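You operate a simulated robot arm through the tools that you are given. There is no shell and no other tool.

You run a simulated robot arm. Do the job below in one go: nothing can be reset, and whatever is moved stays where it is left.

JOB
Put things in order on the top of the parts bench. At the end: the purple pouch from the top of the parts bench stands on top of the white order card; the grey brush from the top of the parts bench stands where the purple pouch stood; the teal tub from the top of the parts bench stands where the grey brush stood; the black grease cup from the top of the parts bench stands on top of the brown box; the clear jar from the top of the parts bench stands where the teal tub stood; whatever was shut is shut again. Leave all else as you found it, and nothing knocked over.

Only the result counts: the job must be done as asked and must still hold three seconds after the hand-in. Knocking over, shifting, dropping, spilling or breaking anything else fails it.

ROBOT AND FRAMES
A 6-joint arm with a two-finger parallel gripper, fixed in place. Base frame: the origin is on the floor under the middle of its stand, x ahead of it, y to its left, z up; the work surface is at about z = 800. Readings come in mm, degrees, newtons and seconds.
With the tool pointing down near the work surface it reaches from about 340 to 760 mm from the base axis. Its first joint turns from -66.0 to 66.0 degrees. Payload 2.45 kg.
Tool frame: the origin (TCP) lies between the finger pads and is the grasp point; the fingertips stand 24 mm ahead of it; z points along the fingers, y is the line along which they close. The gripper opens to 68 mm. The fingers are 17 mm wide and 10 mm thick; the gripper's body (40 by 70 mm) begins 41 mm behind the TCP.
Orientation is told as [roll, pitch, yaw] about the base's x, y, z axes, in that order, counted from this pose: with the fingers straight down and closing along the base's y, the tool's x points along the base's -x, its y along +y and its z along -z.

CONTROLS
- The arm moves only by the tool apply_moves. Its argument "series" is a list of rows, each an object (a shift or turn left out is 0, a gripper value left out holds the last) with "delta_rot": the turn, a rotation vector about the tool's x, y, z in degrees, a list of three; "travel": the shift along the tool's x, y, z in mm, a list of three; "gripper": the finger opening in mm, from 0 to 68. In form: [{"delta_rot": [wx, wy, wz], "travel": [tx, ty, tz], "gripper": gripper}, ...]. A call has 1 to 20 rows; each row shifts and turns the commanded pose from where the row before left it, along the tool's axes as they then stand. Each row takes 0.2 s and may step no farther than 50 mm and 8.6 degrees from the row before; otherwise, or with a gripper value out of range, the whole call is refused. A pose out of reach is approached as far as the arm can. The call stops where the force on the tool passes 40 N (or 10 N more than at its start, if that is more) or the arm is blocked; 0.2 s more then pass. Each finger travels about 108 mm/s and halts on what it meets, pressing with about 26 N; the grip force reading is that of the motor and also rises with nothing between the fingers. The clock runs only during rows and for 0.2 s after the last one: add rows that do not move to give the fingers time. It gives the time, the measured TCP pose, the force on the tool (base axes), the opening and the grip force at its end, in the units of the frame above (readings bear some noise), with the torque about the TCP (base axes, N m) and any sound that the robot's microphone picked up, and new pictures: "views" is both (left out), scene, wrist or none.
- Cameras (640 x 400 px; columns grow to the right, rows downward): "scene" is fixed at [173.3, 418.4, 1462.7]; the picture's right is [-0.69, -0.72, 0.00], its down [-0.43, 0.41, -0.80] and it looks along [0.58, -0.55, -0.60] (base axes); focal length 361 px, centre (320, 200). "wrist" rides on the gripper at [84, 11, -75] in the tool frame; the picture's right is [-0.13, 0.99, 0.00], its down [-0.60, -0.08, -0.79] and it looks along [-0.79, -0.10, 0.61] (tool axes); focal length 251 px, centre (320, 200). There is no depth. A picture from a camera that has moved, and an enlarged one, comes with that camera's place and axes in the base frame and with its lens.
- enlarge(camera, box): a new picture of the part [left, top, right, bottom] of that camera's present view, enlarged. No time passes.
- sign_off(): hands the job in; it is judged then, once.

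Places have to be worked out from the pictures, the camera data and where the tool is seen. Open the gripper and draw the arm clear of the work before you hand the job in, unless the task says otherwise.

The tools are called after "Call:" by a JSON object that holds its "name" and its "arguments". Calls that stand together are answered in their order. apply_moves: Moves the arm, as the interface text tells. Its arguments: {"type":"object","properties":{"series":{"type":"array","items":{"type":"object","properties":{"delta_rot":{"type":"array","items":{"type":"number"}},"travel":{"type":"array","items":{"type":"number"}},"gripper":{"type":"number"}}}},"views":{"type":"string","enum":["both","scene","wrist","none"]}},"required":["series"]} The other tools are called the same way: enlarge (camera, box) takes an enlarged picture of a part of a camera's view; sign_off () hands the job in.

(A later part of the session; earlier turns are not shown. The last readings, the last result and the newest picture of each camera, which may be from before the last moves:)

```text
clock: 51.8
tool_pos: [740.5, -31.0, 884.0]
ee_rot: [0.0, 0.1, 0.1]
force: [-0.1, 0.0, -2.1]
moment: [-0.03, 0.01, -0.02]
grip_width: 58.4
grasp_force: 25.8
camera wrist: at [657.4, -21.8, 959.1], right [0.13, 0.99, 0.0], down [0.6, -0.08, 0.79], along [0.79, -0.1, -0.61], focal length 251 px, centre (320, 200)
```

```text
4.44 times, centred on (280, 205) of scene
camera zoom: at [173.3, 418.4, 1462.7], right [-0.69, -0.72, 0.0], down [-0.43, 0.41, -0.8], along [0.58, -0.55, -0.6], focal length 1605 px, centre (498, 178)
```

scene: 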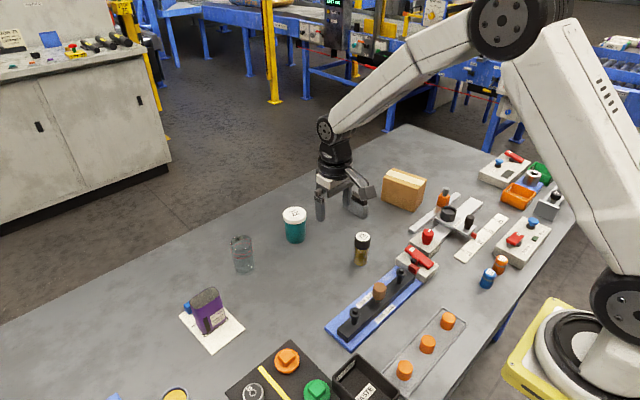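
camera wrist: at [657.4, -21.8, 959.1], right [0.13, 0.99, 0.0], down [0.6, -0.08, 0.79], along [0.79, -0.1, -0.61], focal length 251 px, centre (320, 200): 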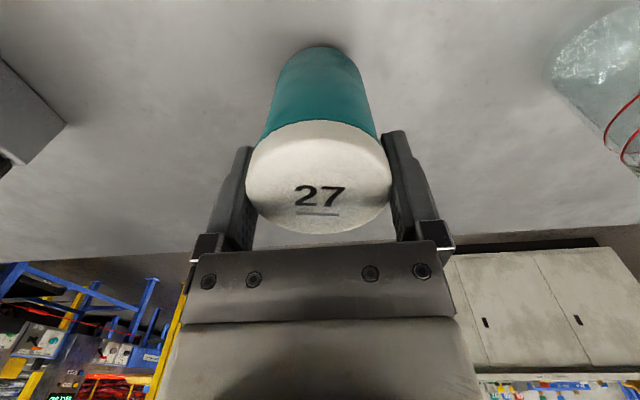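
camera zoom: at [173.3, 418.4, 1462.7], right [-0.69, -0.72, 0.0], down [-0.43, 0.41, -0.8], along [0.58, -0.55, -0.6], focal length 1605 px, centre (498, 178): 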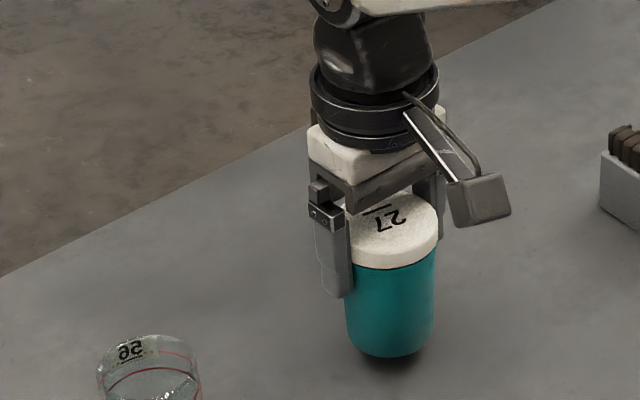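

No slip: the tub hangs steadily. I'll carry it low and slowly to the brush's old place.

Call:
{"name": "apply_moves", "arguments": {"series": [{"travel": [2, 1.3, 0]}, {"travel": [4, 2.7, 0]}, {"travel": [6, 4, 0]}, {"travel": [6, 4, 0]}, {"travel": [6, 4, 0]}, {"travel": [6, 4, 0]}, {"travel": [6, 4, 0]}, {"travel": [6, 4, 0]}, {"travel": [6, 4, 0]}, {"travel": [6, 4, 0]}, {"travel": [4, 2.7, 0]}, {"travel": [2, 1.3, 0]}, {}], "views": "wrist"}}

```text
clock: 54.6
tool_pos: [682.5, 9.6, 884.9]
ee_rot: [0.0, 0.1, -0.1]
force: [0.0, 0.4, -2.1]
moment: [0.01, 0.0, 0.0]
grip_width: 58.4
grasp_force: 25.9
camera wrist: at [597.4, 18.5, 959.1], right [0.13, 0.99, 0.0], down [0.6, -0.08, 0.79], along [0.79, -0.1, -0.61], focal length 251 px, centre (320, 200)
```

wrist: 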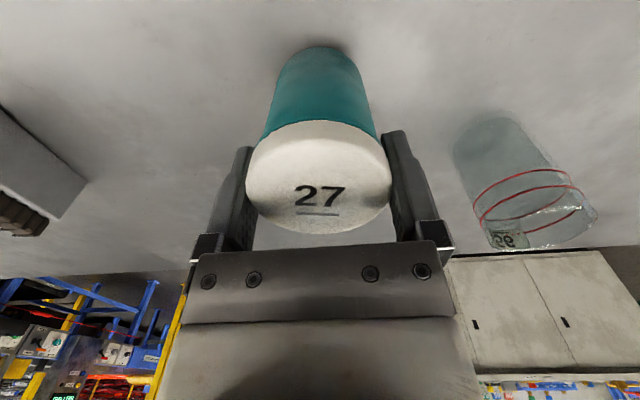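

It holds well. I'll cover the second half of the way, then lower gently to a few millimetres above the bench.

Call:
{"name": "apply_moves", "arguments": {"series": [{"travel": [2, 1.3, 0]}, {"travel": [4, 2.7, 0]}, {"travel": [6.3, 4.1, 0]}, {"travel": [6.3, 4.1, 0]}, {"travel": [6.3, 4.1, 0]}, {"travel": [6.3, 4.1, 0]}, {"travel": [6.3, 4.1, 0]}, {"travel": [6.3, 4.1, 0]}, {"travel": [6.3, 4.1, 0]}, {"travel": [6.3, 4.1, 0]}, {"travel": [4, 2.7, 0]}, {"travel": [2, 1.3, 0]}, {}, {"travel": [0, 0, 3]}, {"travel": [0, 0, 3]}, {"travel": [0, 0, 3]}, {}], "views": "both"}}

Call:
{"name": "enlarge", "arguments": {"camera": "scene", "box": [240, 190, 360, 300]}}

```text
clock: 58.2
tool_pos: [618.8, 48.7, 875.9]
ee_rot: [0.0, -0.1, 0.0]
force: [0.2, -0.2, -1.9]
moment: [0.01, -0.02, 0.0]
grip_width: 58.4
grasp_force: 25.9
camera wrist: at [535.2, 59.0, 950.3], right [0.13, 0.99, 0.0], down [0.6, -0.08, 0.79], along [0.79, -0.1, -0.61], focal length 251 px, centre (320, 200)
```

scene: 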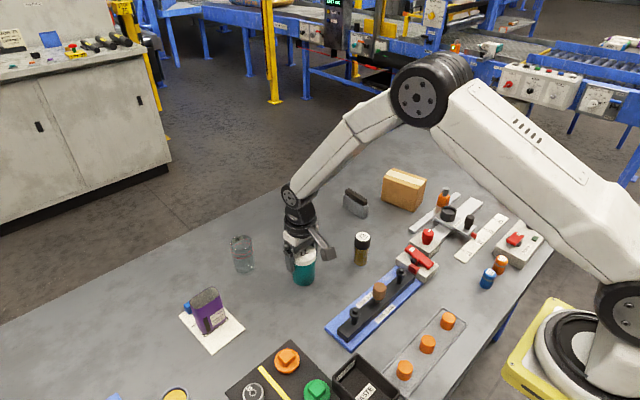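
wrist: 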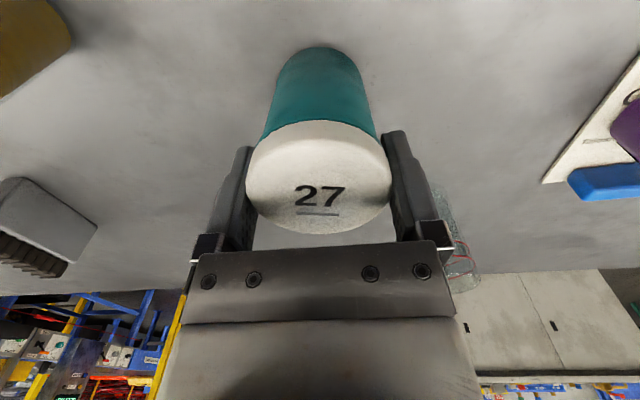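

```text
3.64 times, centred on (300, 245) of scene
camera zoom: at [173.3, 418.4, 1462.7], right [-0.69, -0.72, 0.0], down [-0.43, 0.41, -0.8], along [0.58, -0.55, -0.6], focal length 1313 px, centre (393, 36)
```

zoom: 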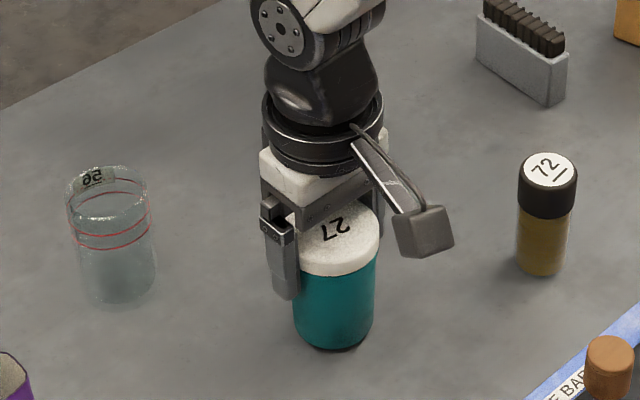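

The tub is over the target at (619,48). I'll touch down in small steps.

Call:
{"name": "apply_moves", "arguments": {"series": [{"travel": [0, 0, 1]}, {"travel": [0, 0, 1]}, {}], "views": "none"}}

Call:
{"name": "apply_moves", "arguments": {"series": [{"travel": [0, 0, 1]}, {}], "views": "none"}}

Call:
{"name": "apply_moves", "arguments": {"series": [{"travel": [0, 0, 0.7]}, {}], "views": "none"}}

```text
clock: 59.0
tool_pos: [617.9, 49.2, 872.6]
ee_rot: [0.1, 0.0, 0.0]
force: [-0.7, 0.2, -2.4]
moment: [-0.02, 0.03, 0.01]
grip_width: 58.4
grasp_force: 26.1
```

```text
clock: 59.6
tool_pos: [617.4, 49.0, 872.3]
ee_rot: [0.1, 0.0, 0.0]
force: [-0.5, -1.3, -1.5]
moment: [0.03, 0.01, -0.03]
grip_width: 58.2
grasp_force: 26.0
```

```text
clock: 60.2
tool_pos: [619.0, 50.0, 872.5]
ee_rot: [0.0, 0.0, 0.0]
force: [1.0, 0.6, -2.2]
moment: [0.04, 0.0, 0.0]
grip_width: 58.3
grasp_force: 26.2
```

Call:
{"name": "apply_moves", "arguments": {"series": [{"travel": [0, 0, 0.7]}, {}], "views": "none"}}

Call:
{"name": "apply_moves", "arguments": {"series": [{"travel": [0, 0, 0.7]}, {}], "views": "none"}}

```text
clock: 60.8
tool_pos: [618.3, 49.6, 872.6]
ee_rot: [-0.1, 0.0, 0.0]
force: [-1.7, 0.8, 1.3]
moment: [-0.11, 0.02, -0.01]
grip_width: 58.4
grasp_force: 26.5
```

```text
clock: 61.4
tool_pos: [619.6, 49.5, 871.8]
ee_rot: [-0.1, -0.1, 0.0]
force: [-4.2, 1.7, 14.3]
moment: [-0.19, 0.4, -0.09]
grip_width: 58.4
grasp_force: 25.5
```

Contact (14 N). I'll relieve it slightly and release.

Call:
{"name": "apply_moves", "arguments": {"series": [{"travel": [0, 0, -0.6]}, {"gripper": 68}, {}, {}], "views": "wrist"}}

Call:
{"name": "enlarge", "arguments": {"camera": "scene", "box": [240, 190, 360, 300]}}

```text
clock: 62.4
tool_pos: [618.4, 49.7, 871.2]
ee_rot: [0.0, 0.0, 0.0]
force: [-0.2, -0.5, -0.9]
moment: [0.02, 0.0, 0.0]
grip_width: 67.9
grasp_force: 0.0
camera wrist: at [534.9, 58.9, 945.7], right [0.13, 0.99, 0.0], down [0.6, -0.08, 0.79], along [0.79, -0.1, -0.61], focal length 251 px, centre (320, 200)
```

wrist: 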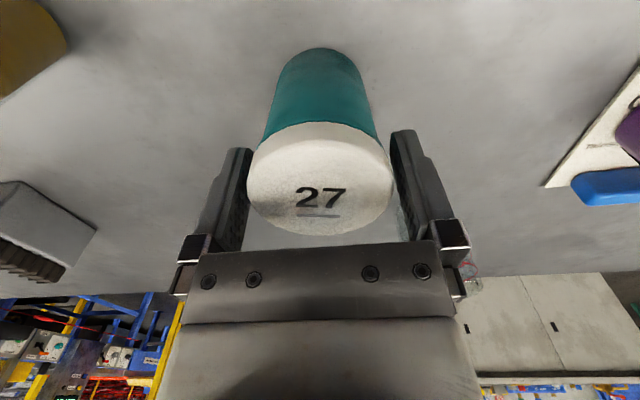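

```text
3.64 times, centred on (300, 245) of scene
camera zoom: at [173.3, 418.4, 1462.7], right [-0.69, -0.72, 0.0], down [-0.43, 0.41, -0.8], along [0.58, -0.55, -0.6], focal length 1313 px, centre (393, 36)
```

zoom: 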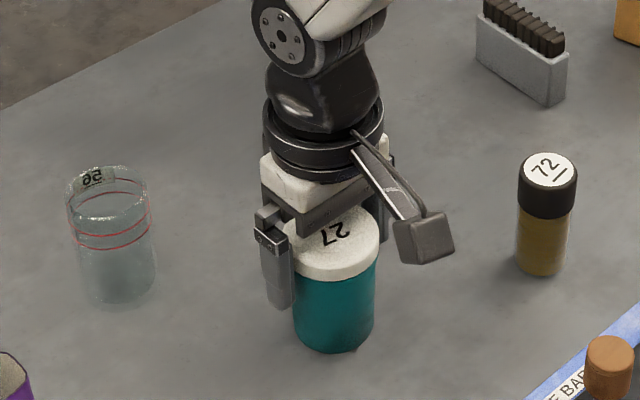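

The tub stands in place. I'll rise clear and go to a viewpoint for the clear jar.

Call:
{"name": "apply_moves", "arguments": {"series": [{"travel": [0, 0, -15]}, {"travel": [0, 0, -25]}, {"travel": [0, 0, -45]}, {"travel": [0, 0, -45]}, {"travel": [9.5, 40, 0]}, {"travel": [9.5, 40, 0]}, {}], "views": "both"}}

Call:
{"name": "enlarge", "arguments": {"camera": "wrist", "box": [230, 70, 410, 240]}}

Call:
{"name": "enlarge", "arguments": {"camera": "scene", "box": [210, 200, 330, 310]}}

```text
clock: 64.0
tool_pos: [598.2, 130.2, 1001.2]
ee_rot: [0.0, -0.1, 0.0]
force: [-0.1, 0.0, 0.1]
moment: [0.0, 0.01, 0.03]
grip_width: 68.1
grasp_force: 0.1
camera wrist: at [515.9, 140.0, 1075.5], right [0.13, 0.99, 0.0], down [0.6, -0.08, 0.79], along [0.79, -0.1, -0.61], focal length 251 px, centre (320, 200)
```

scene: 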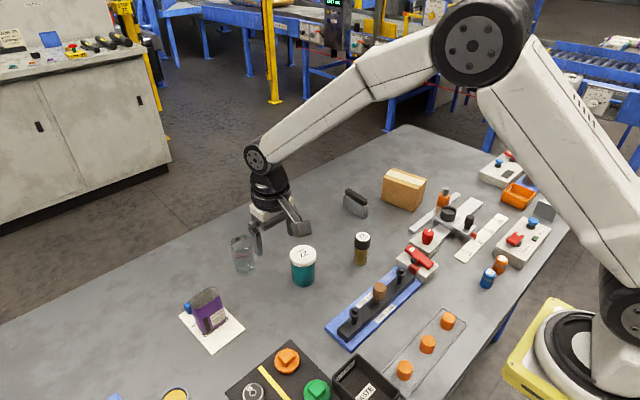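
wrist: 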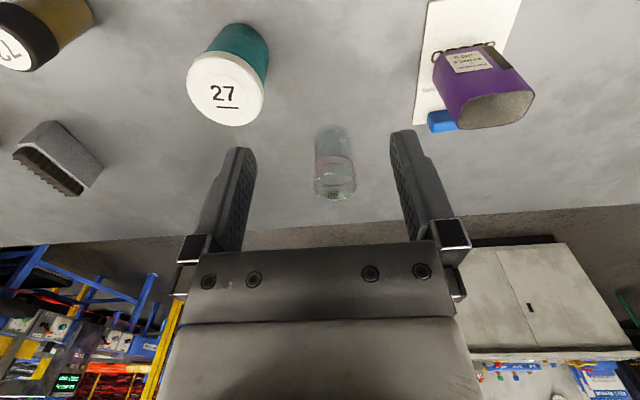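

```text
2.35 times, centred on (320, 155) of wrist
camera zoom: at [515.9, 140.0, 1075.5], right [0.13, 0.99, 0.0], down [0.6, -0.08, 0.79], along [0.79, -0.1, -0.61], focal length 592 px, centre (320, 306)
```

zoom: 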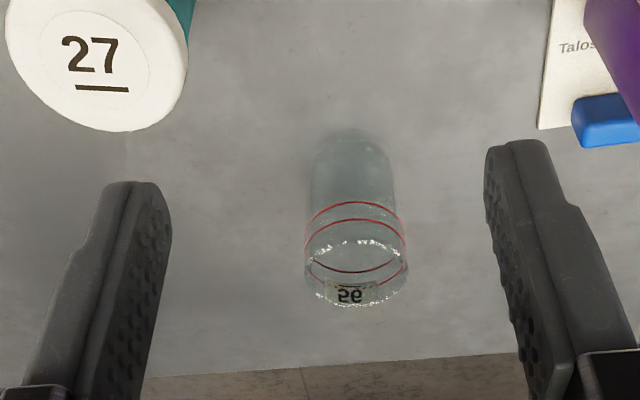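

```text
3.64 times, centred on (270, 255) of scene
camera zoom: at [173.3, 418.4, 1462.7], right [-0.69, -0.72, 0.0], down [-0.43, 0.41, -0.8], along [0.58, -0.55, -0.6], focal length 1313 px, centre (502, 0)
```

zoom: 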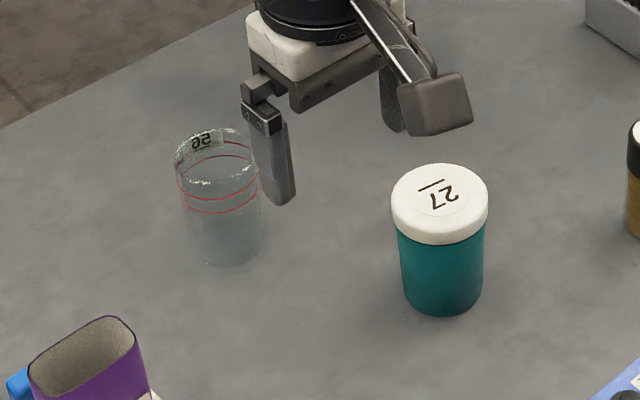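

The jar reads as about 53 mm across and about 82 mm high, centred near (742,129). I'll move above it and check.

Call:
{"name": "apply_moves", "arguments": {"series": [{"travel": [-47.3, 0, 0]}, {"travel": [-47.3, 0, 0]}, {"travel": [-47.3, 0, 0]}, {"travel": [0, 0, 40]}, {"travel": [0, 0, 35]}, {}], "views": "wrist"}}

Call:
{"name": "enlarge", "arguments": {"camera": "wrist", "box": [200, 20, 440, 220]}}

Call:
{"name": "enlarge", "arguments": {"camera": "scene", "box": [190, 180, 310, 290]}}

```text
clock: 65.4
tool_pos: [743.5, 128.7, 926.2]
ee_rot: [-0.1, 0.0, 0.0]
force: [0.7, 0.5, 0.3]
moment: [0.0, 0.02, 0.01]
grip_width: 68.0
grasp_force: 0.1
camera wrist: at [658.7, 138.7, 1000.2], right [0.13, 0.99, 0.0], down [0.6, -0.08, 0.79], along [0.79, -0.1, -0.61], focal length 251 px, centre (320, 200)
```

wrist: 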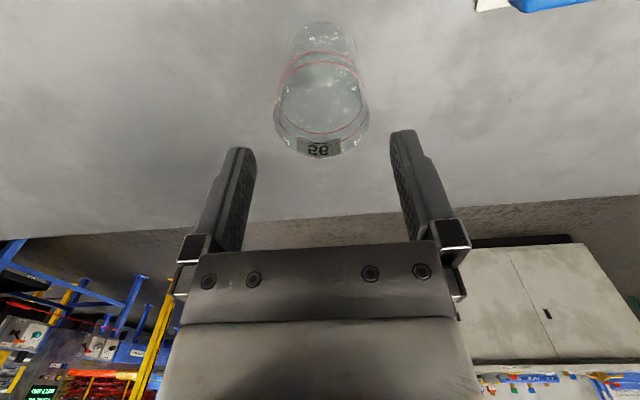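

```text
2.00 times, centred on (320, 120) of wrist
camera zoom: at [658.7, 138.7, 1000.2], right [0.13, 0.99, 0.0], down [0.6, -0.08, 0.79], along [0.79, -0.1, -0.61], focal length 503 px, centre (320, 360)
```

zoom: 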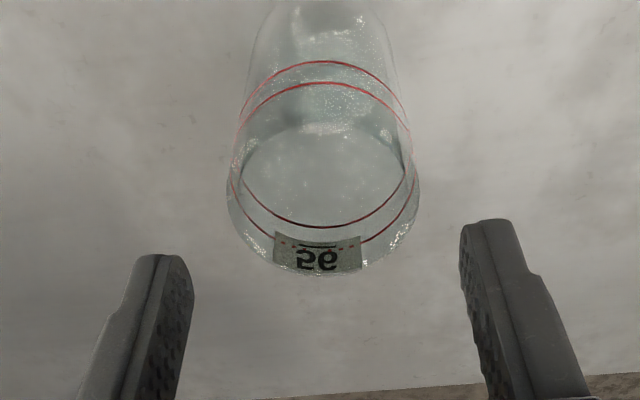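

```text
3.64 times, centred on (250, 235) of scene
camera zoom: at [173.3, 418.4, 1462.7], right [-0.69, -0.72, 0.0], down [-0.43, 0.41, -0.8], along [0.58, -0.55, -0.6], focal length 1313 px, centre (574, 73)
```

zoom: 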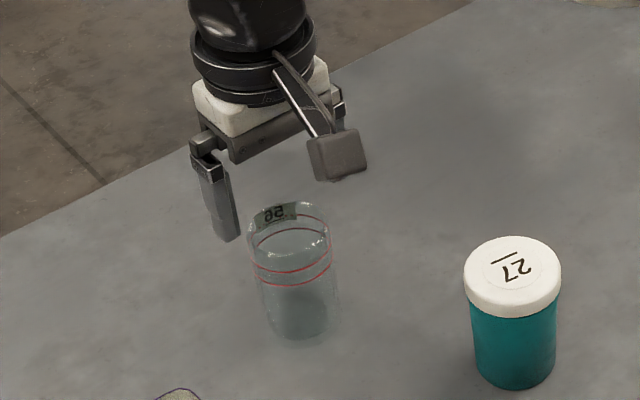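

The jar's centre reads (741.5,129.4). I'll shift 1.5 mm to +y and lower the open fingers around it, then check before closing.

Call:
{"name": "apply_moves", "arguments": {"series": [{"travel": [0.8, 1.6, 0]}, {"travel": [0, 0, 25]}, {"travel": [0, 0, 25]}, {"travel": [0, 0, 24]}, {}], "views": "wrist"}}

Call:
{"name": "enlarge", "arguments": {"camera": "wrist", "box": [200, 60, 440, 260]}}

Call:
{"name": "enlarge", "arguments": {"camera": "scene", "box": [190, 180, 310, 290]}}

```text
clock: 66.6
tool_pos: [741.2, 131.5, 851.0]
ee_rot: [0.0, -0.1, 0.0]
force: [1.0, 0.3, 0.5]
moment: [-0.02, 0.0, -0.02]
grip_width: 68.2
grasp_force: 0.0
camera wrist: at [657.2, 141.6, 926.0], right [0.13, 0.99, 0.0], down [0.6, -0.08, 0.79], along [0.79, -0.1, -0.61], focal length 251 px, centre (320, 200)
```

wrist: 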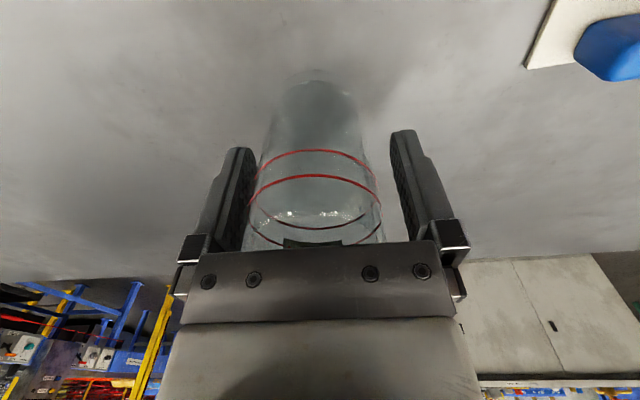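

```text
2.00 times, centred on (320, 160) of wrist
camera zoom: at [657.2, 141.6, 926.0], right [0.13, 0.99, 0.0], down [0.6, -0.08, 0.79], along [0.79, -0.1, -0.61], focal length 503 px, centre (320, 280)
```

zoom: 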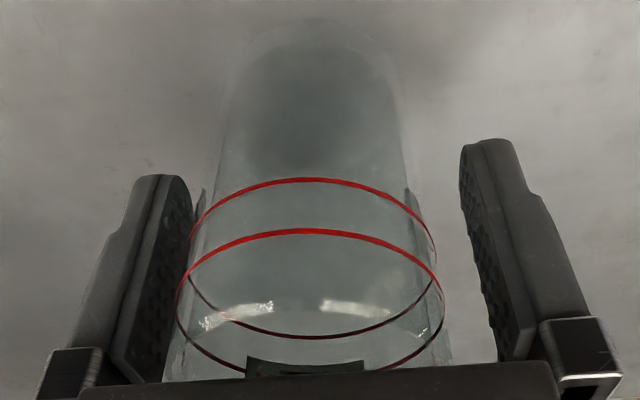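

```text
3.64 times, centred on (250, 235) of scene
camera zoom: at [173.3, 418.4, 1462.7], right [-0.69, -0.72, 0.0], down [-0.43, 0.41, -0.8], along [0.58, -0.55, -0.6], focal length 1313 px, centre (574, 73)
```

zoom: 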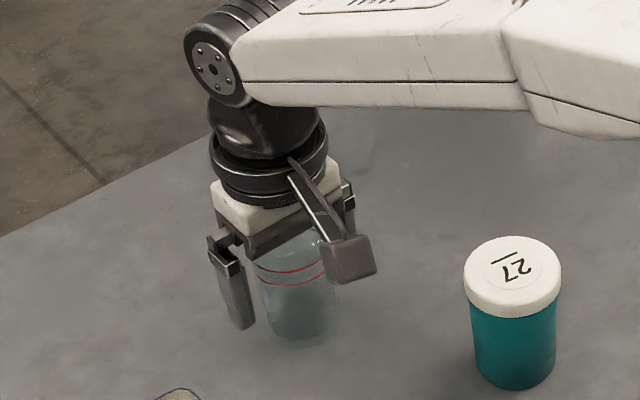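

The jar sits about 2 mm to the -y side between the fingers. I'll centre on it and then close.

Call:
{"name": "apply_moves", "arguments": {"series": [{"travel": [0, -1.8, 0]}, {}, {"gripper": 40}, {}, {}], "views": "wrist"}}

Call:
{"name": "enlarge", "arguments": {"camera": "wrist", "box": [200, 60, 440, 260]}}

```text
clock: 67.8
tool_pos: [740.5, 129.7, 852.3]
ee_rot: [0.1, 0.0, 0.0]
force: [-0.5, -1.3, 0.8]
moment: [-0.02, 0.01, -0.01]
grip_width: 50.2
grasp_force: 25.9
camera wrist: at [657.1, 139.5, 926.3], right [0.13, 0.99, 0.0], down [0.6, -0.08, 0.79], along [0.79, -0.1, -0.61], focal length 251 px, centre (320, 200)
```

wrist: 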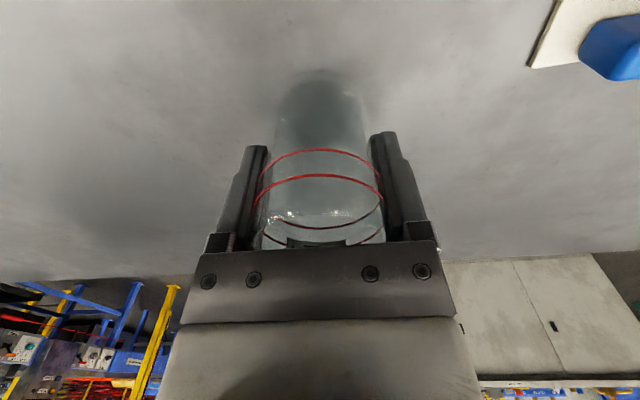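

```text
2.00 times, centred on (320, 160) of wrist
camera zoom: at [657.1, 139.5, 926.3], right [0.13, 0.99, 0.0], down [0.6, -0.08, 0.79], along [0.79, -0.1, -0.61], focal length 503 px, centre (320, 280)
```

zoom: 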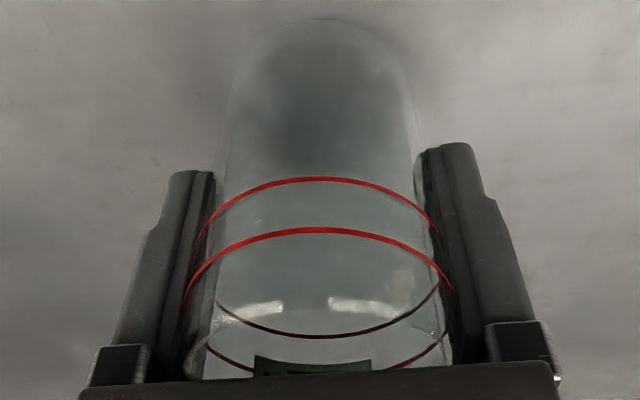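

Gripped at 50.2 mm. I'll lift 12 mm gently and verify.

Call:
{"name": "apply_moves", "arguments": {"series": [{"travel": [0, 0, -1]}, {"travel": [0, 0, -2]}, {"travel": [0, 0, -2]}, {"travel": [0, 0, -2]}, {"travel": [0, 0, -3]}, {"travel": [0, 0, -2]}, {}, {}, {}], "views": "wrist"}}

Call:
{"name": "enlarge", "arguments": {"camera": "wrist", "box": [200, 60, 440, 260]}}

Call:
{"name": "enlarge", "arguments": {"camera": "scene", "box": [190, 180, 310, 290]}}

```text
clock: 69.8
tool_pos: [739.1, 129.5, 864.9]
ee_rot: [0.0, 0.0, 0.0]
force: [-0.2, 1.2, -0.9]
moment: [-0.04, 0.01, -0.04]
grip_width: 49.9
grasp_force: 25.9
camera wrist: at [657.1, 138.9, 938.7], right [0.13, 0.99, 0.0], down [0.6, -0.08, 0.79], along [0.79, -0.1, -0.61], focal length 251 px, centre (320, 200)
```

wrist: 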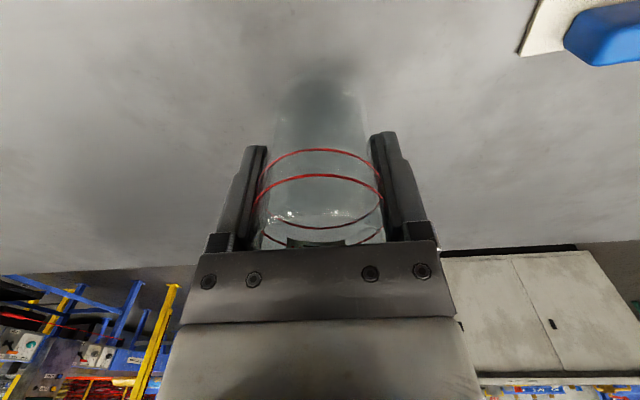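

```text
2.00 times, centred on (320, 160) of wrist
camera zoom: at [657.1, 138.9, 938.7], right [0.13, 0.99, 0.0], down [0.6, -0.08, 0.79], along [0.79, -0.1, -0.61], focal length 503 px, centre (320, 280)
```

zoom: 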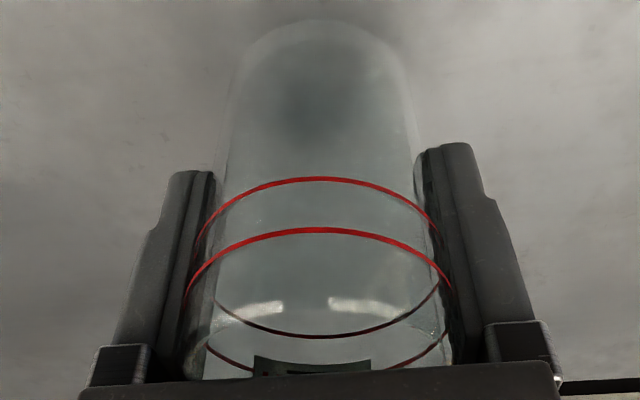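

```text
3.64 times, centred on (250, 235) of scene
camera zoom: at [173.3, 418.4, 1462.7], right [-0.69, -0.72, 0.0], down [-0.43, 0.41, -0.8], along [0.58, -0.55, -0.6], focal length 1313 px, centre (574, 73)
```

zoom: 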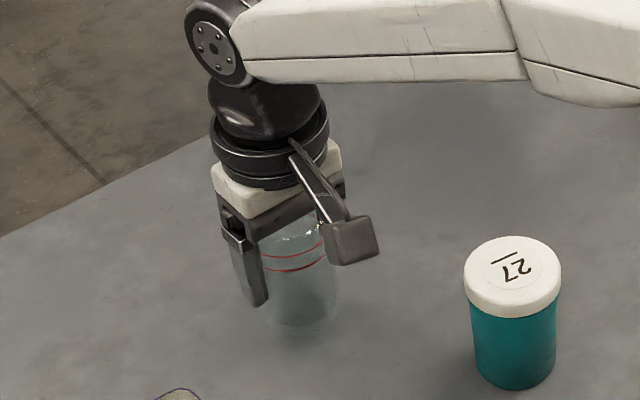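

The jar hangs steadily. I'll carry it low and slowly along y toward the tub's old place (742.7,-31.2).

Call:
{"name": "apply_moves", "arguments": {"series": [{"travel": [0, -2, 0]}, {"travel": [0, -4, 0]}, {"travel": [0, -8, 0]}, {"travel": [0, -8, 0]}, {"travel": [0, -8, 0]}, {"travel": [-0.7, -8, 0]}, {"travel": [0, -8, 0]}, {"travel": [0, -8, 0]}, {"travel": [0, -8, 0]}, {"travel": [0, -8, 0]}, {"travel": [0, -8, 0]}, {"travel": [0, -4, 0]}, {"travel": [0, -2, 0]}, {}], "views": "wrist"}}

```text
clock: 72.8
tool_pos: [741.5, 44.5, 863.9]
ee_rot: [0.1, 0.0, 0.1]
force: [-0.3, 0.2, -0.5]
moment: [0.01, 0.01, 0.01]
grip_width: 50.1
grasp_force: 26.1
camera wrist: at [658.0, 54.6, 938.5], right [0.13, 0.99, 0.0], down [0.6, -0.08, 0.79], along [0.79, -0.1, -0.61], focal length 251 px, centre (320, 200)
```

wrist: 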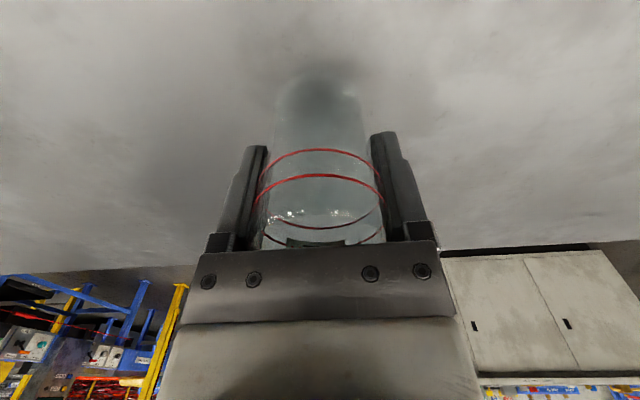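

Call:
{"name": "apply_moves", "arguments": {"series": [{"travel": [0, -2, 0]}, {"travel": [0, -4, 0]}, {"travel": [0, -7, 0]}, {"travel": [0, -7, 0]}, {"travel": [0, -7, 0]}, {"travel": [0, -7, 0]}, {"travel": [0, -7, 0]}, {"travel": [0, -7, 0]}, {"travel": [0, -7, 0]}, {"travel": [0, -7, 0]}, {"travel": [0, -7, 0]}, {"travel": [0, -4, 0]}, {"travel": [0, -1.8, 0]}, {}, {"travel": [0, 0, 3]}, {"travel": [0, 0, 3]}, {"travel": [0, 0, 3]}, {}], "views": "both"}}

Call:
{"name": "enlarge", "arguments": {"camera": "scene", "box": [230, 170, 350, 280]}}

```text
clock: 76.6
tool_pos: [741.1, -29.2, 856.0]
ee_rot: [0.0, 0.0, -0.1]
force: [-0.1, 0.0, -0.7]
moment: [-0.01, 0.01, -0.02]
grip_width: 50.1
grasp_force: 25.4
camera wrist: at [657.7, -20.0, 929.4], right [0.13, 0.99, 0.0], down [0.6, -0.08, 0.79], along [0.79, -0.1, -0.61], focal length 251 px, centre (320, 200)
```

scene: 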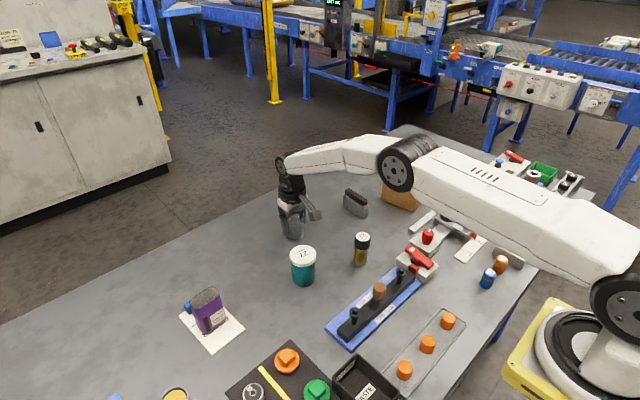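
wrist: 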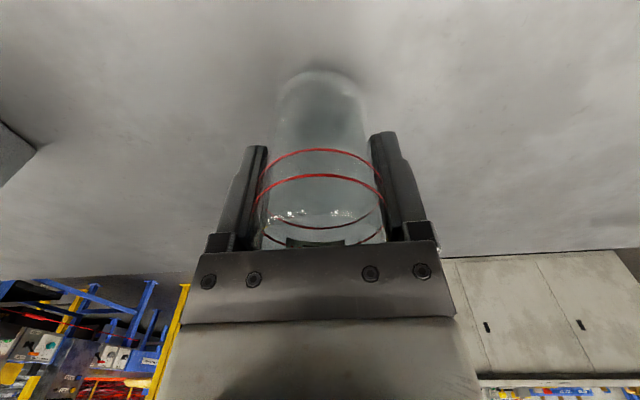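

```text
3.64 times, centred on (290, 225) of scene
camera zoom: at [173.3, 418.4, 1462.7], right [-0.69, -0.72, 0.0], down [-0.43, 0.41, -0.8], along [0.58, -0.55, -0.6], focal length 1313 px, centre (429, 109)
```

zoom: 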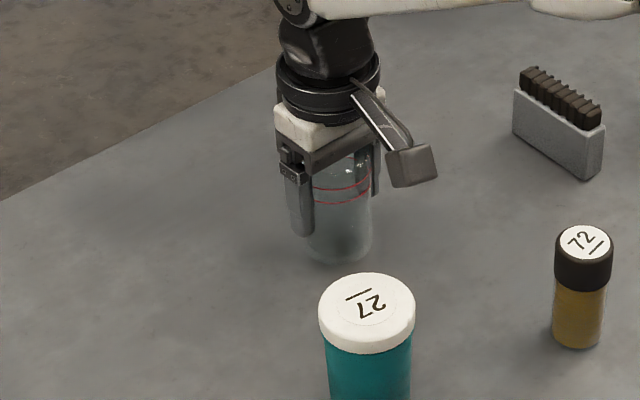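

The jar is over the tub's old place. I'll touch down in small steps.

Call:
{"name": "apply_moves", "arguments": {"series": [{"travel": [0, 0, 1]}, {"travel": [0, 0, 1]}, {}], "views": "none"}}

Call:
{"name": "apply_moves", "arguments": {"series": [{"travel": [0, 0, 0.7]}, {}], "views": "none"}}

Call:
{"name": "apply_moves", "arguments": {"series": [{"travel": [0, 0, 0.7]}, {}], "views": "none"}}

```text
clock: 77.4
tool_pos: [741.0, -30.4, 852.9]
ee_rot: [0.0, 0.0, -0.1]
force: [-0.3, -0.1, -0.9]
moment: [-0.01, 0.05, -0.01]
grip_width: 50.2
grasp_force: 26.2
```

```text
clock: 78.0
tool_pos: [740.9, -28.8, 852.5]
ee_rot: [-0.1, 0.0, 0.0]
force: [-0.7, 0.5, -0.9]
moment: [0.0, 0.01, 0.06]
grip_width: 49.8
grasp_force: 25.9
```

```text
clock: 78.6
tool_pos: [741.2, -29.2, 851.4]
ee_rot: [-0.1, 0.0, 0.1]
force: [-0.1, -0.1, -0.9]
moment: [-0.01, 0.01, 0.0]
grip_width: 49.9
grasp_force: 25.4
```

Call:
{"name": "apply_moves", "arguments": {"series": [{"travel": [0, 0, 0.6]}, {}], "views": "none"}}

Call:
{"name": "apply_moves", "arguments": {"series": [{"travel": [0, 0, 0.6]}, {}], "views": "none"}}

```text
clock: 79.2
tool_pos: [740.4, -30.4, 852.2]
ee_rot: [0.1, 0.0, 0.0]
force: [-1.2, 0.0, 3.1]
moment: [0.05, 0.07, 0.02]
grip_width: 50.0
grasp_force: 25.7
```

```text
clock: 79.8
tool_pos: [741.3, -29.9, 851.5]
ee_rot: [0.1, -0.1, 0.0]
force: [-2.7, -0.7, 8.1]
moment: [0.02, 0.23, 0.05]
grip_width: 50.0
grasp_force: 26.0
```

Contact (8 N). I'll relieve it slightly, release, and rise clear.

Call:
{"name": "apply_moves", "arguments": {"series": [{"travel": [0, 0, -0.5]}, {"gripper": 68}, {}, {}, {"travel": [0, 0, -10]}, {"travel": [0, 0, -20]}, {"travel": [0, 0, -40]}, {"travel": [0, 0, -40]}, {"travel": [0, 0, -40]}, {}], "views": "both"}}

Call:
{"name": "enlarge", "arguments": {"camera": "scene", "box": [230, 170, 350, 280]}}

```text
clock: 82.0
tool_pos: [742.3, -29.9, 1000.5]
ee_rot: [0.0, 0.0, 0.0]
force: [-0.3, 0.0, -0.5]
moment: [0.0, -0.01, 0.0]
grip_width: 68.1
grasp_force: 0.0
camera wrist: at [658.5, -19.8, 1075.7], right [0.13, 0.99, 0.0], down [0.6, -0.08, 0.79], along [0.79, -0.1, -0.61], focal length 251 px, centre (320, 200)
```

scene: 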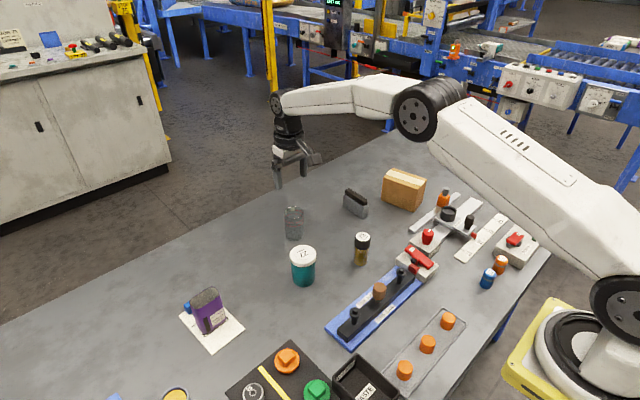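
wrist: 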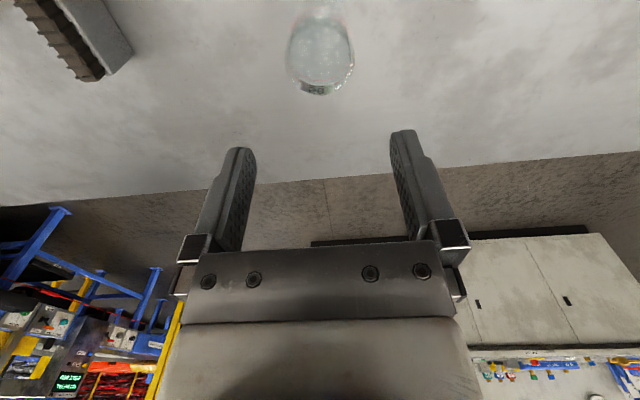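

```text
3.64 times, centred on (290, 225) of scene
camera zoom: at [173.3, 418.4, 1462.7], right [-0.69, -0.72, 0.0], down [-0.43, 0.41, -0.8], along [0.58, -0.55, -0.6], focal length 1313 px, centre (429, 109)
```

zoom: 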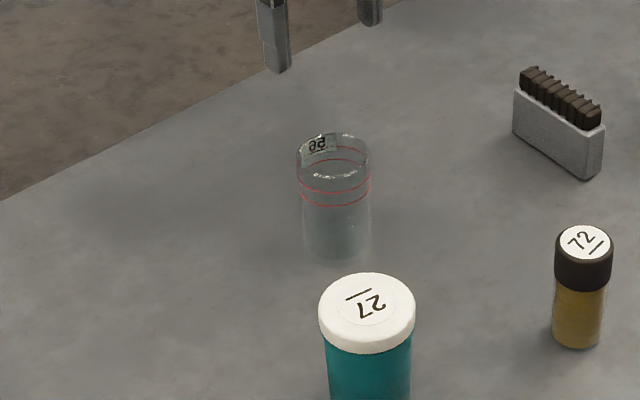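

The jar stands where the tub was. Next is the black cup on the bracket, so I'll go to a near viewpoint and examine how it sits there.

Call:
{"name": "apply_moves", "arguments": {"series": [{"travel": [37.2, -31.9, 0]}, {"travel": [37.2, -31.9, 0]}, {"travel": [37.2, -31.9, 0]}, {"travel": [37.2, -31.9, 0]}, {"travel": [37.2, -31.9, 0]}, {"travel": [37.2, -31.9, 0]}, {"travel": [37.2, -31.9, 0]}, {"travel": [37.2, -31.9, 0]}, {"travel": [37.2, -31.9, 0]}, {"travel": [37.2, -31.9, 0]}, {}], "views": "both"}}

Call:
{"name": "enlarge", "arguments": {"camera": "wrist", "box": [230, 40, 410, 220]}}

Call:
{"name": "enlarge", "arguments": {"camera": "scene", "box": [410, 180, 500, 250]}}

```text
clock: 84.4
tool_pos: [367.9, -348.2, 1001.3]
ee_rot: [0.0, 0.0, 0.0]
force: [-0.6, -1.3, 0.8]
moment: [0.0, 0.0, 0.0]
grip_width: 68.1
grasp_force: 0.0
camera wrist: at [285.0, -339.0, 1075.5], right [0.13, 0.99, 0.0], down [0.6, -0.08, 0.79], along [0.79, -0.1, -0.61], focal length 251 px, centre (320, 200)
```

scene: 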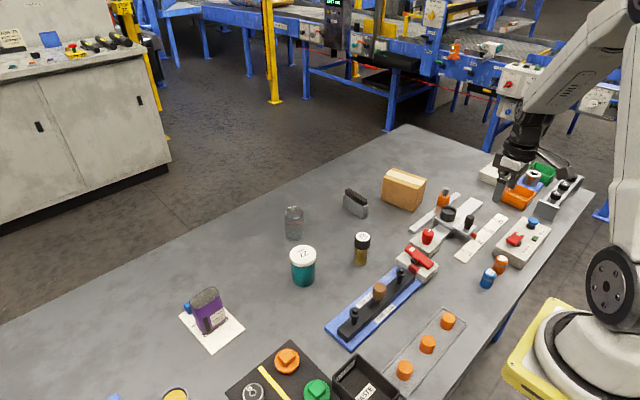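
wrist: 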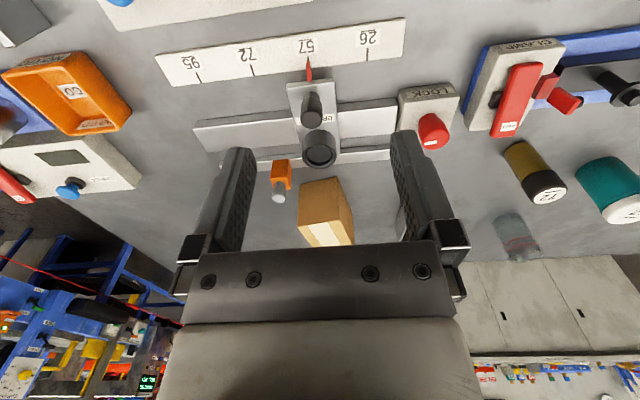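

```text
2.22 times, centred on (320, 130) of wrist
camera zoom: at [285.0, -339.0, 1075.5], right [0.13, 0.99, 0.0], down [0.6, -0.08, 0.79], along [0.79, -0.1, -0.61], focal length 559 px, centre (320, 356)
```

zoom: 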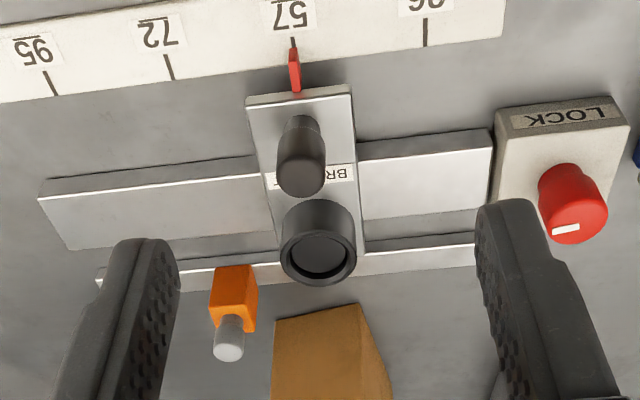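

```text
5.71 times, centred on (455, 215) of scene
camera zoom: at [173.3, 418.4, 1462.7], right [-0.69, -0.72, 0.0], down [-0.43, 0.41, -0.8], along [0.58, -0.55, -0.6], focal length 2064 px, centre (-451, 114)
```

zoom: 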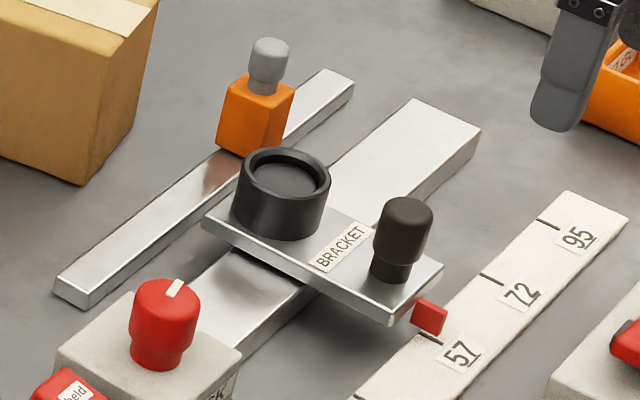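

The cup reads as a plain cylinder about 41 mm across, standing on the bracket plate (rim z≈853, base z≈831) at about (486,-366). Before picking it up, I'll measure the brown box's top from a closer view.

Call:
{"name": "apply_moves", "arguments": {"series": [{"travel": [-40, -5, 0]}, {"travel": [-40, -5, 0]}, {"travel": [-40, -5, 0]}, {"travel": [-31, -5, -20]}, {}], "views": "wrist"}}

Call:
{"name": "enlarge", "arguments": {"camera": "wrist", "box": [220, 40, 440, 250]}}

Call:
{"name": "enlarge", "arguments": {"camera": "scene", "box": [360, 150, 450, 220]}}

```text
clock: 85.6
tool_pos: [520.7, -367.7, 1021.6]
ee_rot: [0.0, 0.0, 0.0]
force: [0.0, 0.6, -0.3]
moment: [-0.02, -0.02, -0.02]
grip_width: 67.9
grasp_force: 0.0
camera wrist: at [436.8, -358.6, 1096.4], right [0.13, 0.99, 0.0], down [0.6, -0.08, 0.79], along [0.79, -0.1, -0.61], focal length 251 px, centre (320, 200)
```

wrist: 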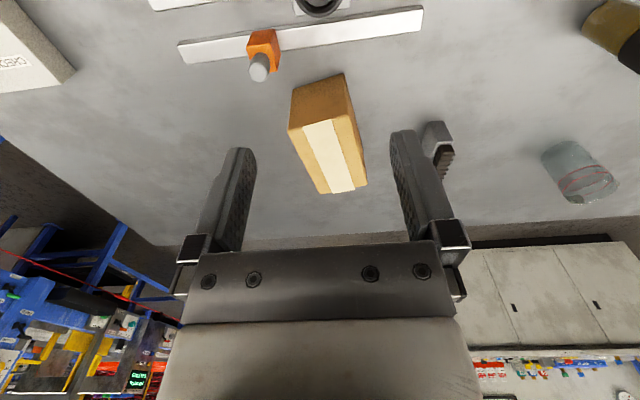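

```text
1.90 times, centred on (330, 145) of wrist
camera zoom: at [436.8, -358.6, 1096.4], right [0.13, 0.99, 0.0], down [0.6, -0.08, 0.79], along [0.79, -0.1, -0.61], focal length 479 px, centre (301, 305)
```

zoom: 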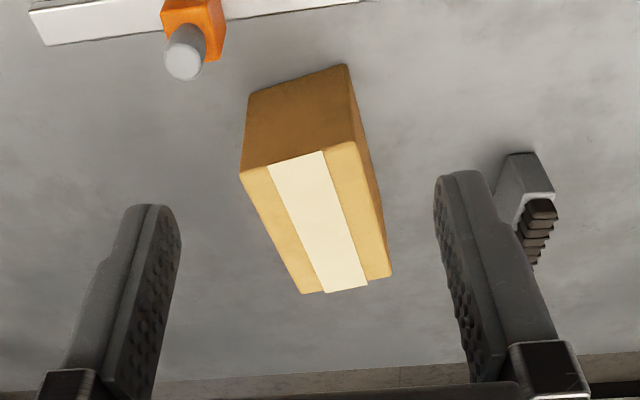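

```text
5.71 times, centred on (405, 185) of scene
camera zoom: at [173.3, 418.4, 1462.7], right [-0.69, -0.72, 0.0], down [-0.43, 0.41, -0.8], along [0.58, -0.55, -0.6], focal length 2064 px, centre (-166, 286)
```

zoom: 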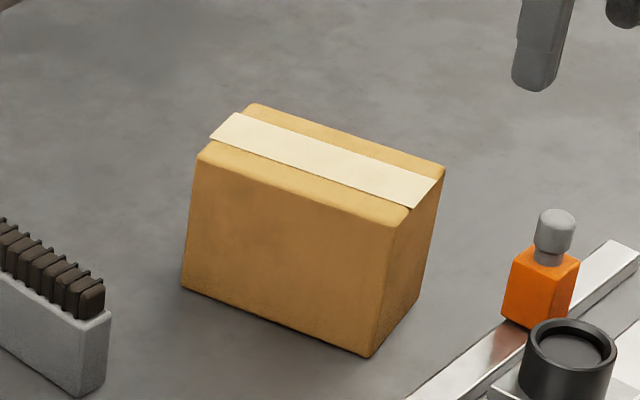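

The box top is at z≈880, about 109×64 mm, centred near (643,-371) and turned about 10°. Now I'll go over the cup and check its position from above.

Call:
{"name": "apply_moves", "arguments": {"series": [{"travel": [34.4, 3.8, 0]}, {"travel": [0, 0, 45]}, {"travel": [0, 0, 45]}, {}], "views": "wrist"}}

Call:
{"name": "enlarge", "arguments": {"camera": "wrist", "box": [220, 20, 420, 200]}}

Call:
{"name": "enlarge", "arguments": {"camera": "scene", "box": [410, 160, 500, 250]}}

```text
clock: 86.6
tool_pos: [485.6, -364.4, 931.7]
ee_rot: [0.0, -0.1, 0.1]
force: [-0.4, 1.5, 0.0]
moment: [0.0, 0.02, -0.01]
grip_width: 67.9
grasp_force: 0.1
camera wrist: at [401.9, -354.8, 1006.4], right [0.13, 0.99, 0.0], down [0.6, -0.08, 0.79], along [0.79, -0.1, -0.61], focal length 251 px, centre (320, 200)
```

wrist: 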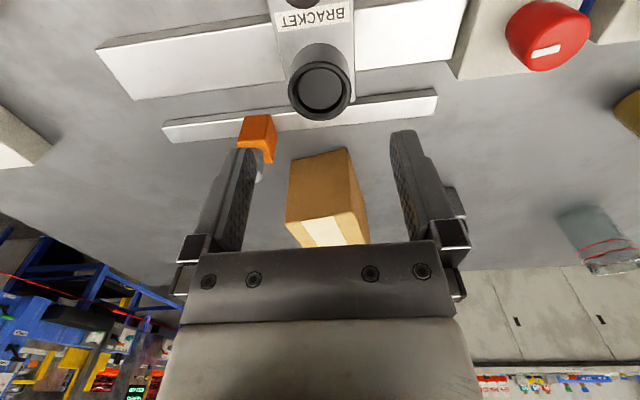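

```text
2.22 times, centred on (320, 110) of wrist
camera zoom: at [401.9, -354.8, 1006.4], right [0.13, 0.99, 0.0], down [0.6, -0.08, 0.79], along [0.79, -0.1, -0.61], focal length 559 px, centre (320, 400)
```

zoom: 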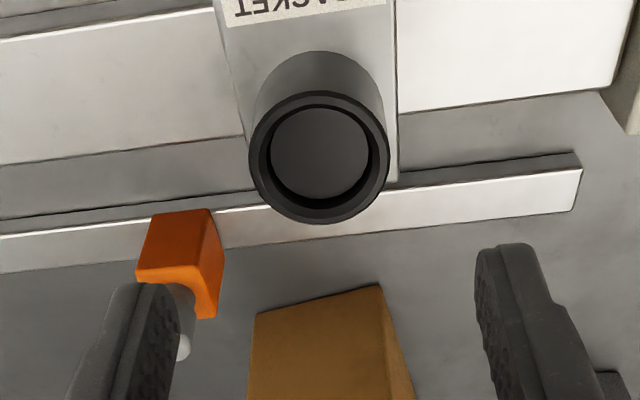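

```text
4.44 times, centred on (455, 205) of scene
camera zoom: at [173.3, 418.4, 1462.7], right [-0.69, -0.72, 0.0], down [-0.43, 0.41, -0.8], along [0.58, -0.55, -0.6], focal length 1605 px, centre (-280, 178)
```

zoom: 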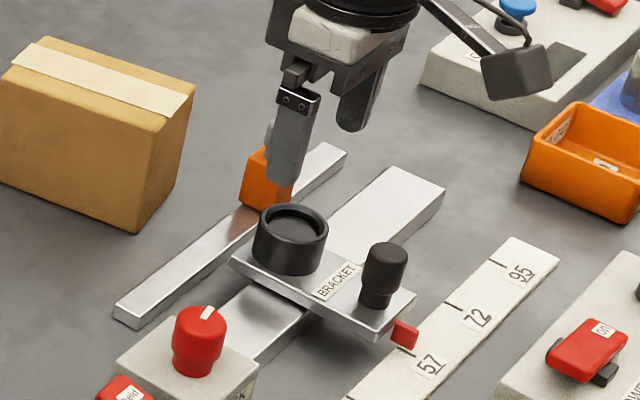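

The cup centre is confirmed at (487,-366), directly below the TCP. I'll descend so the fingertips stay about 3 mm above the bracket plate (TCP z≈858.5), then check.

Call:
{"name": "apply_moves", "arguments": {"series": [{"travel": [-1, 0, 30]}, {"travel": [0, 0, 25]}, {"travel": [0, 0, 14]}, {"travel": [0, 0, 3]}, {}], "views": "wrist"}}

Call:
{"name": "enlarge", "arguments": {"camera": "wrist", "box": [220, 60, 420, 240]}}

Call:
{"name": "enlarge", "arguments": {"camera": "scene", "box": [410, 160, 500, 250]}}

```text
clock: 87.8
tool_pos: [487.3, -365.6, 859.7]
ee_rot: [0.0, -0.1, 0.0]
force: [-0.6, -0.4, 0.0]
moment: [0.0, 0.0, 0.04]
grip_width: 67.8
grasp_force: 0.1
camera wrist: at [403.4, -355.7, 933.4], right [0.13, 0.99, 0.0], down [0.6, -0.08, 0.79], along [0.79, -0.1, -0.61], focal length 251 px, centre (320, 200)
```

wrist: 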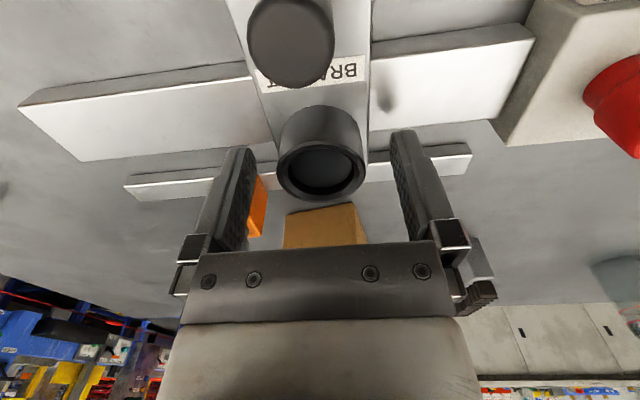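

```text
2.22 times, centred on (320, 150) of wrist
camera zoom: at [403.4, -355.7, 933.4], right [0.13, 0.99, 0.0], down [0.6, -0.08, 0.79], along [0.79, -0.1, -0.61], focal length 559 px, centre (320, 311)
```

zoom: 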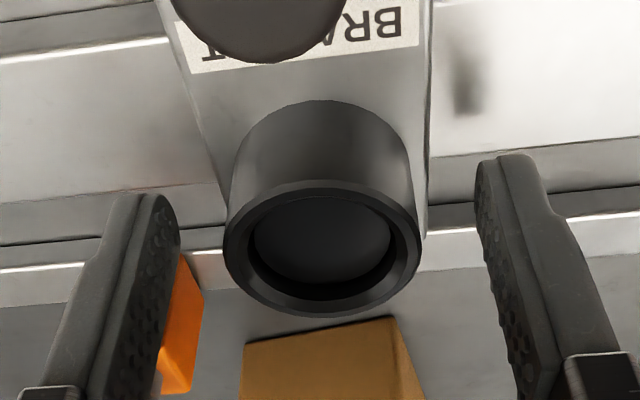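

```text
4.44 times, centred on (455, 205) of scene
camera zoom: at [173.3, 418.4, 1462.7], right [-0.69, -0.72, 0.0], down [-0.43, 0.41, -0.8], along [0.58, -0.55, -0.6], focal length 1605 px, centre (-280, 178)
```

zoom: 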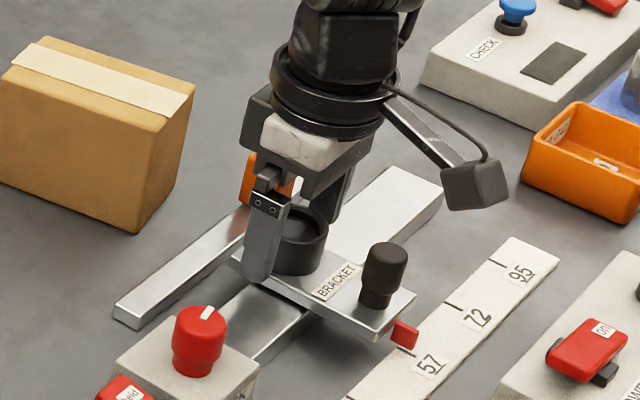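

The cup is centred between the fingertips with the tips just above the plate. I'll close on it and watch for any motion of the bracket.

Call:
{"name": "apply_moves", "arguments": {"series": [{"travel": [0.5, 0.4, 0]}, {"gripper": 50}, {"gripper": 30}, {}, {}], "views": "wrist"}}

Call:
{"name": "enlarge", "arguments": {"camera": "scene", "box": [410, 160, 500, 250]}}

```text
clock: 89.0
tool_pos: [486.2, -364.9, 858.8]
ee_rot: [0.1, 0.0, 0.0]
force: [-0.3, -0.1, -0.6]
moment: [-0.06, -0.14, 0.0]
grip_width: 41.0
grasp_force: 44.7
camera wrist: at [403.0, -355.2, 933.8], right [0.13, 0.99, 0.0], down [0.6, -0.08, 0.79], along [0.79, -0.1, -0.61], focal length 251 px, centre (320, 200)
```

wrist: 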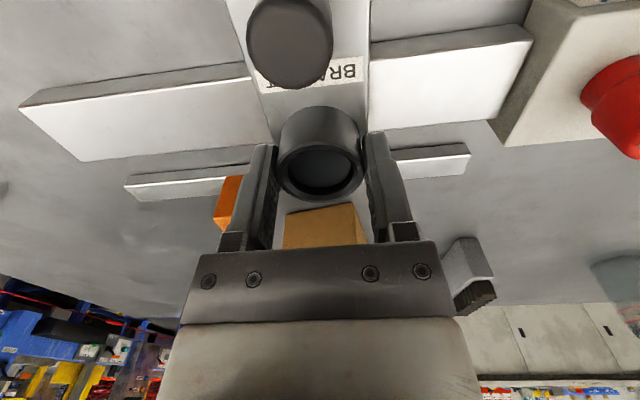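

```text
4.44 times, centred on (455, 205) of scene
camera zoom: at [173.3, 418.4, 1462.7], right [-0.69, -0.72, 0.0], down [-0.43, 0.41, -0.8], along [0.58, -0.55, -0.6], focal length 1605 px, centre (-280, 178)
```

zoom: 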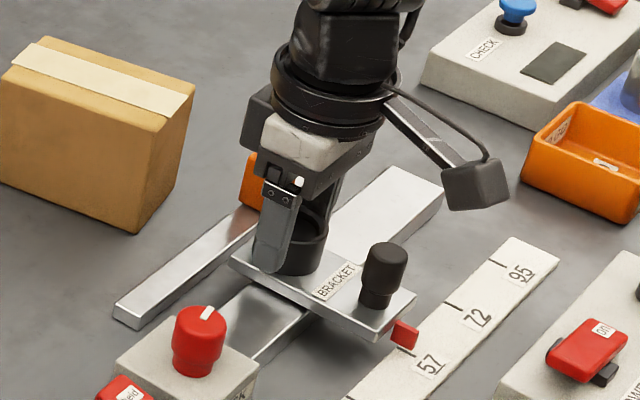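

Closed at 41 mm and the bracket hasn't moved. I'll try a very small lift and watch the force, in case the cup is fixed to the bracket.

Call:
{"name": "apply_moves", "arguments": {"series": [{"travel": [0, 0, -0.5]}, {}], "views": "none"}}

Call:
{"name": "apply_moves", "arguments": {"series": [{"travel": [0, 0, -0.5]}, {}], "views": "none"}}

Call:
{"name": "apply_moves", "arguments": {"series": [{"travel": [0, 0, -0.5]}, {}], "views": "wrist"}}

```text
clock: 89.6
tool_pos: [486.3, -364.9, 859.6]
ee_rot: [0.0, 0.0, -0.1]
force: [0.5, -1.1, -8.1]
moment: [-0.49, -1.05, 0.1]
grip_width: 41.1
grasp_force: 45.2
```

```text
clock: 90.2
tool_pos: [485.7, -365.3, 860.0]
ee_rot: [0.0, 0.1, 0.0]
force: [3.1, -3.4, -19.8]
moment: [-0.44, -1.13, 0.07]
grip_width: 40.6
grasp_force: 44.5
```

```text
clock: 90.8
tool_pos: [487.1, -365.3, 859.3]
ee_rot: [0.2, 0.1, 0.0]
force: [7.3, -5.2, -31.2]
moment: [-0.36, -1.0, -0.03]
grip_width: 41.0
grasp_force: 45.1
camera wrist: at [403.1, -354.5, 934.0], right [0.13, 0.99, 0.0], down [0.61, -0.08, 0.79], along [0.79, -0.1, -0.61], focal length 251 px, centre (320, 200)
```

wrist: 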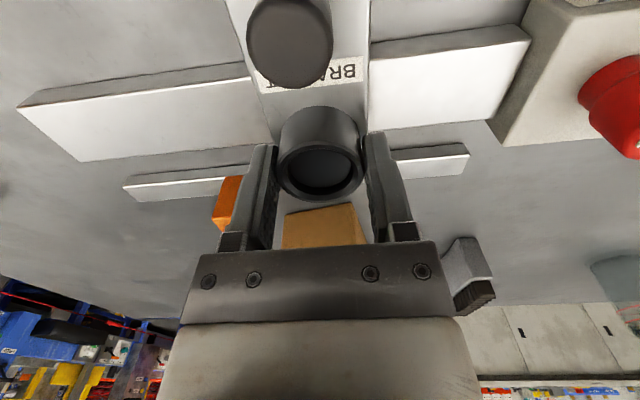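

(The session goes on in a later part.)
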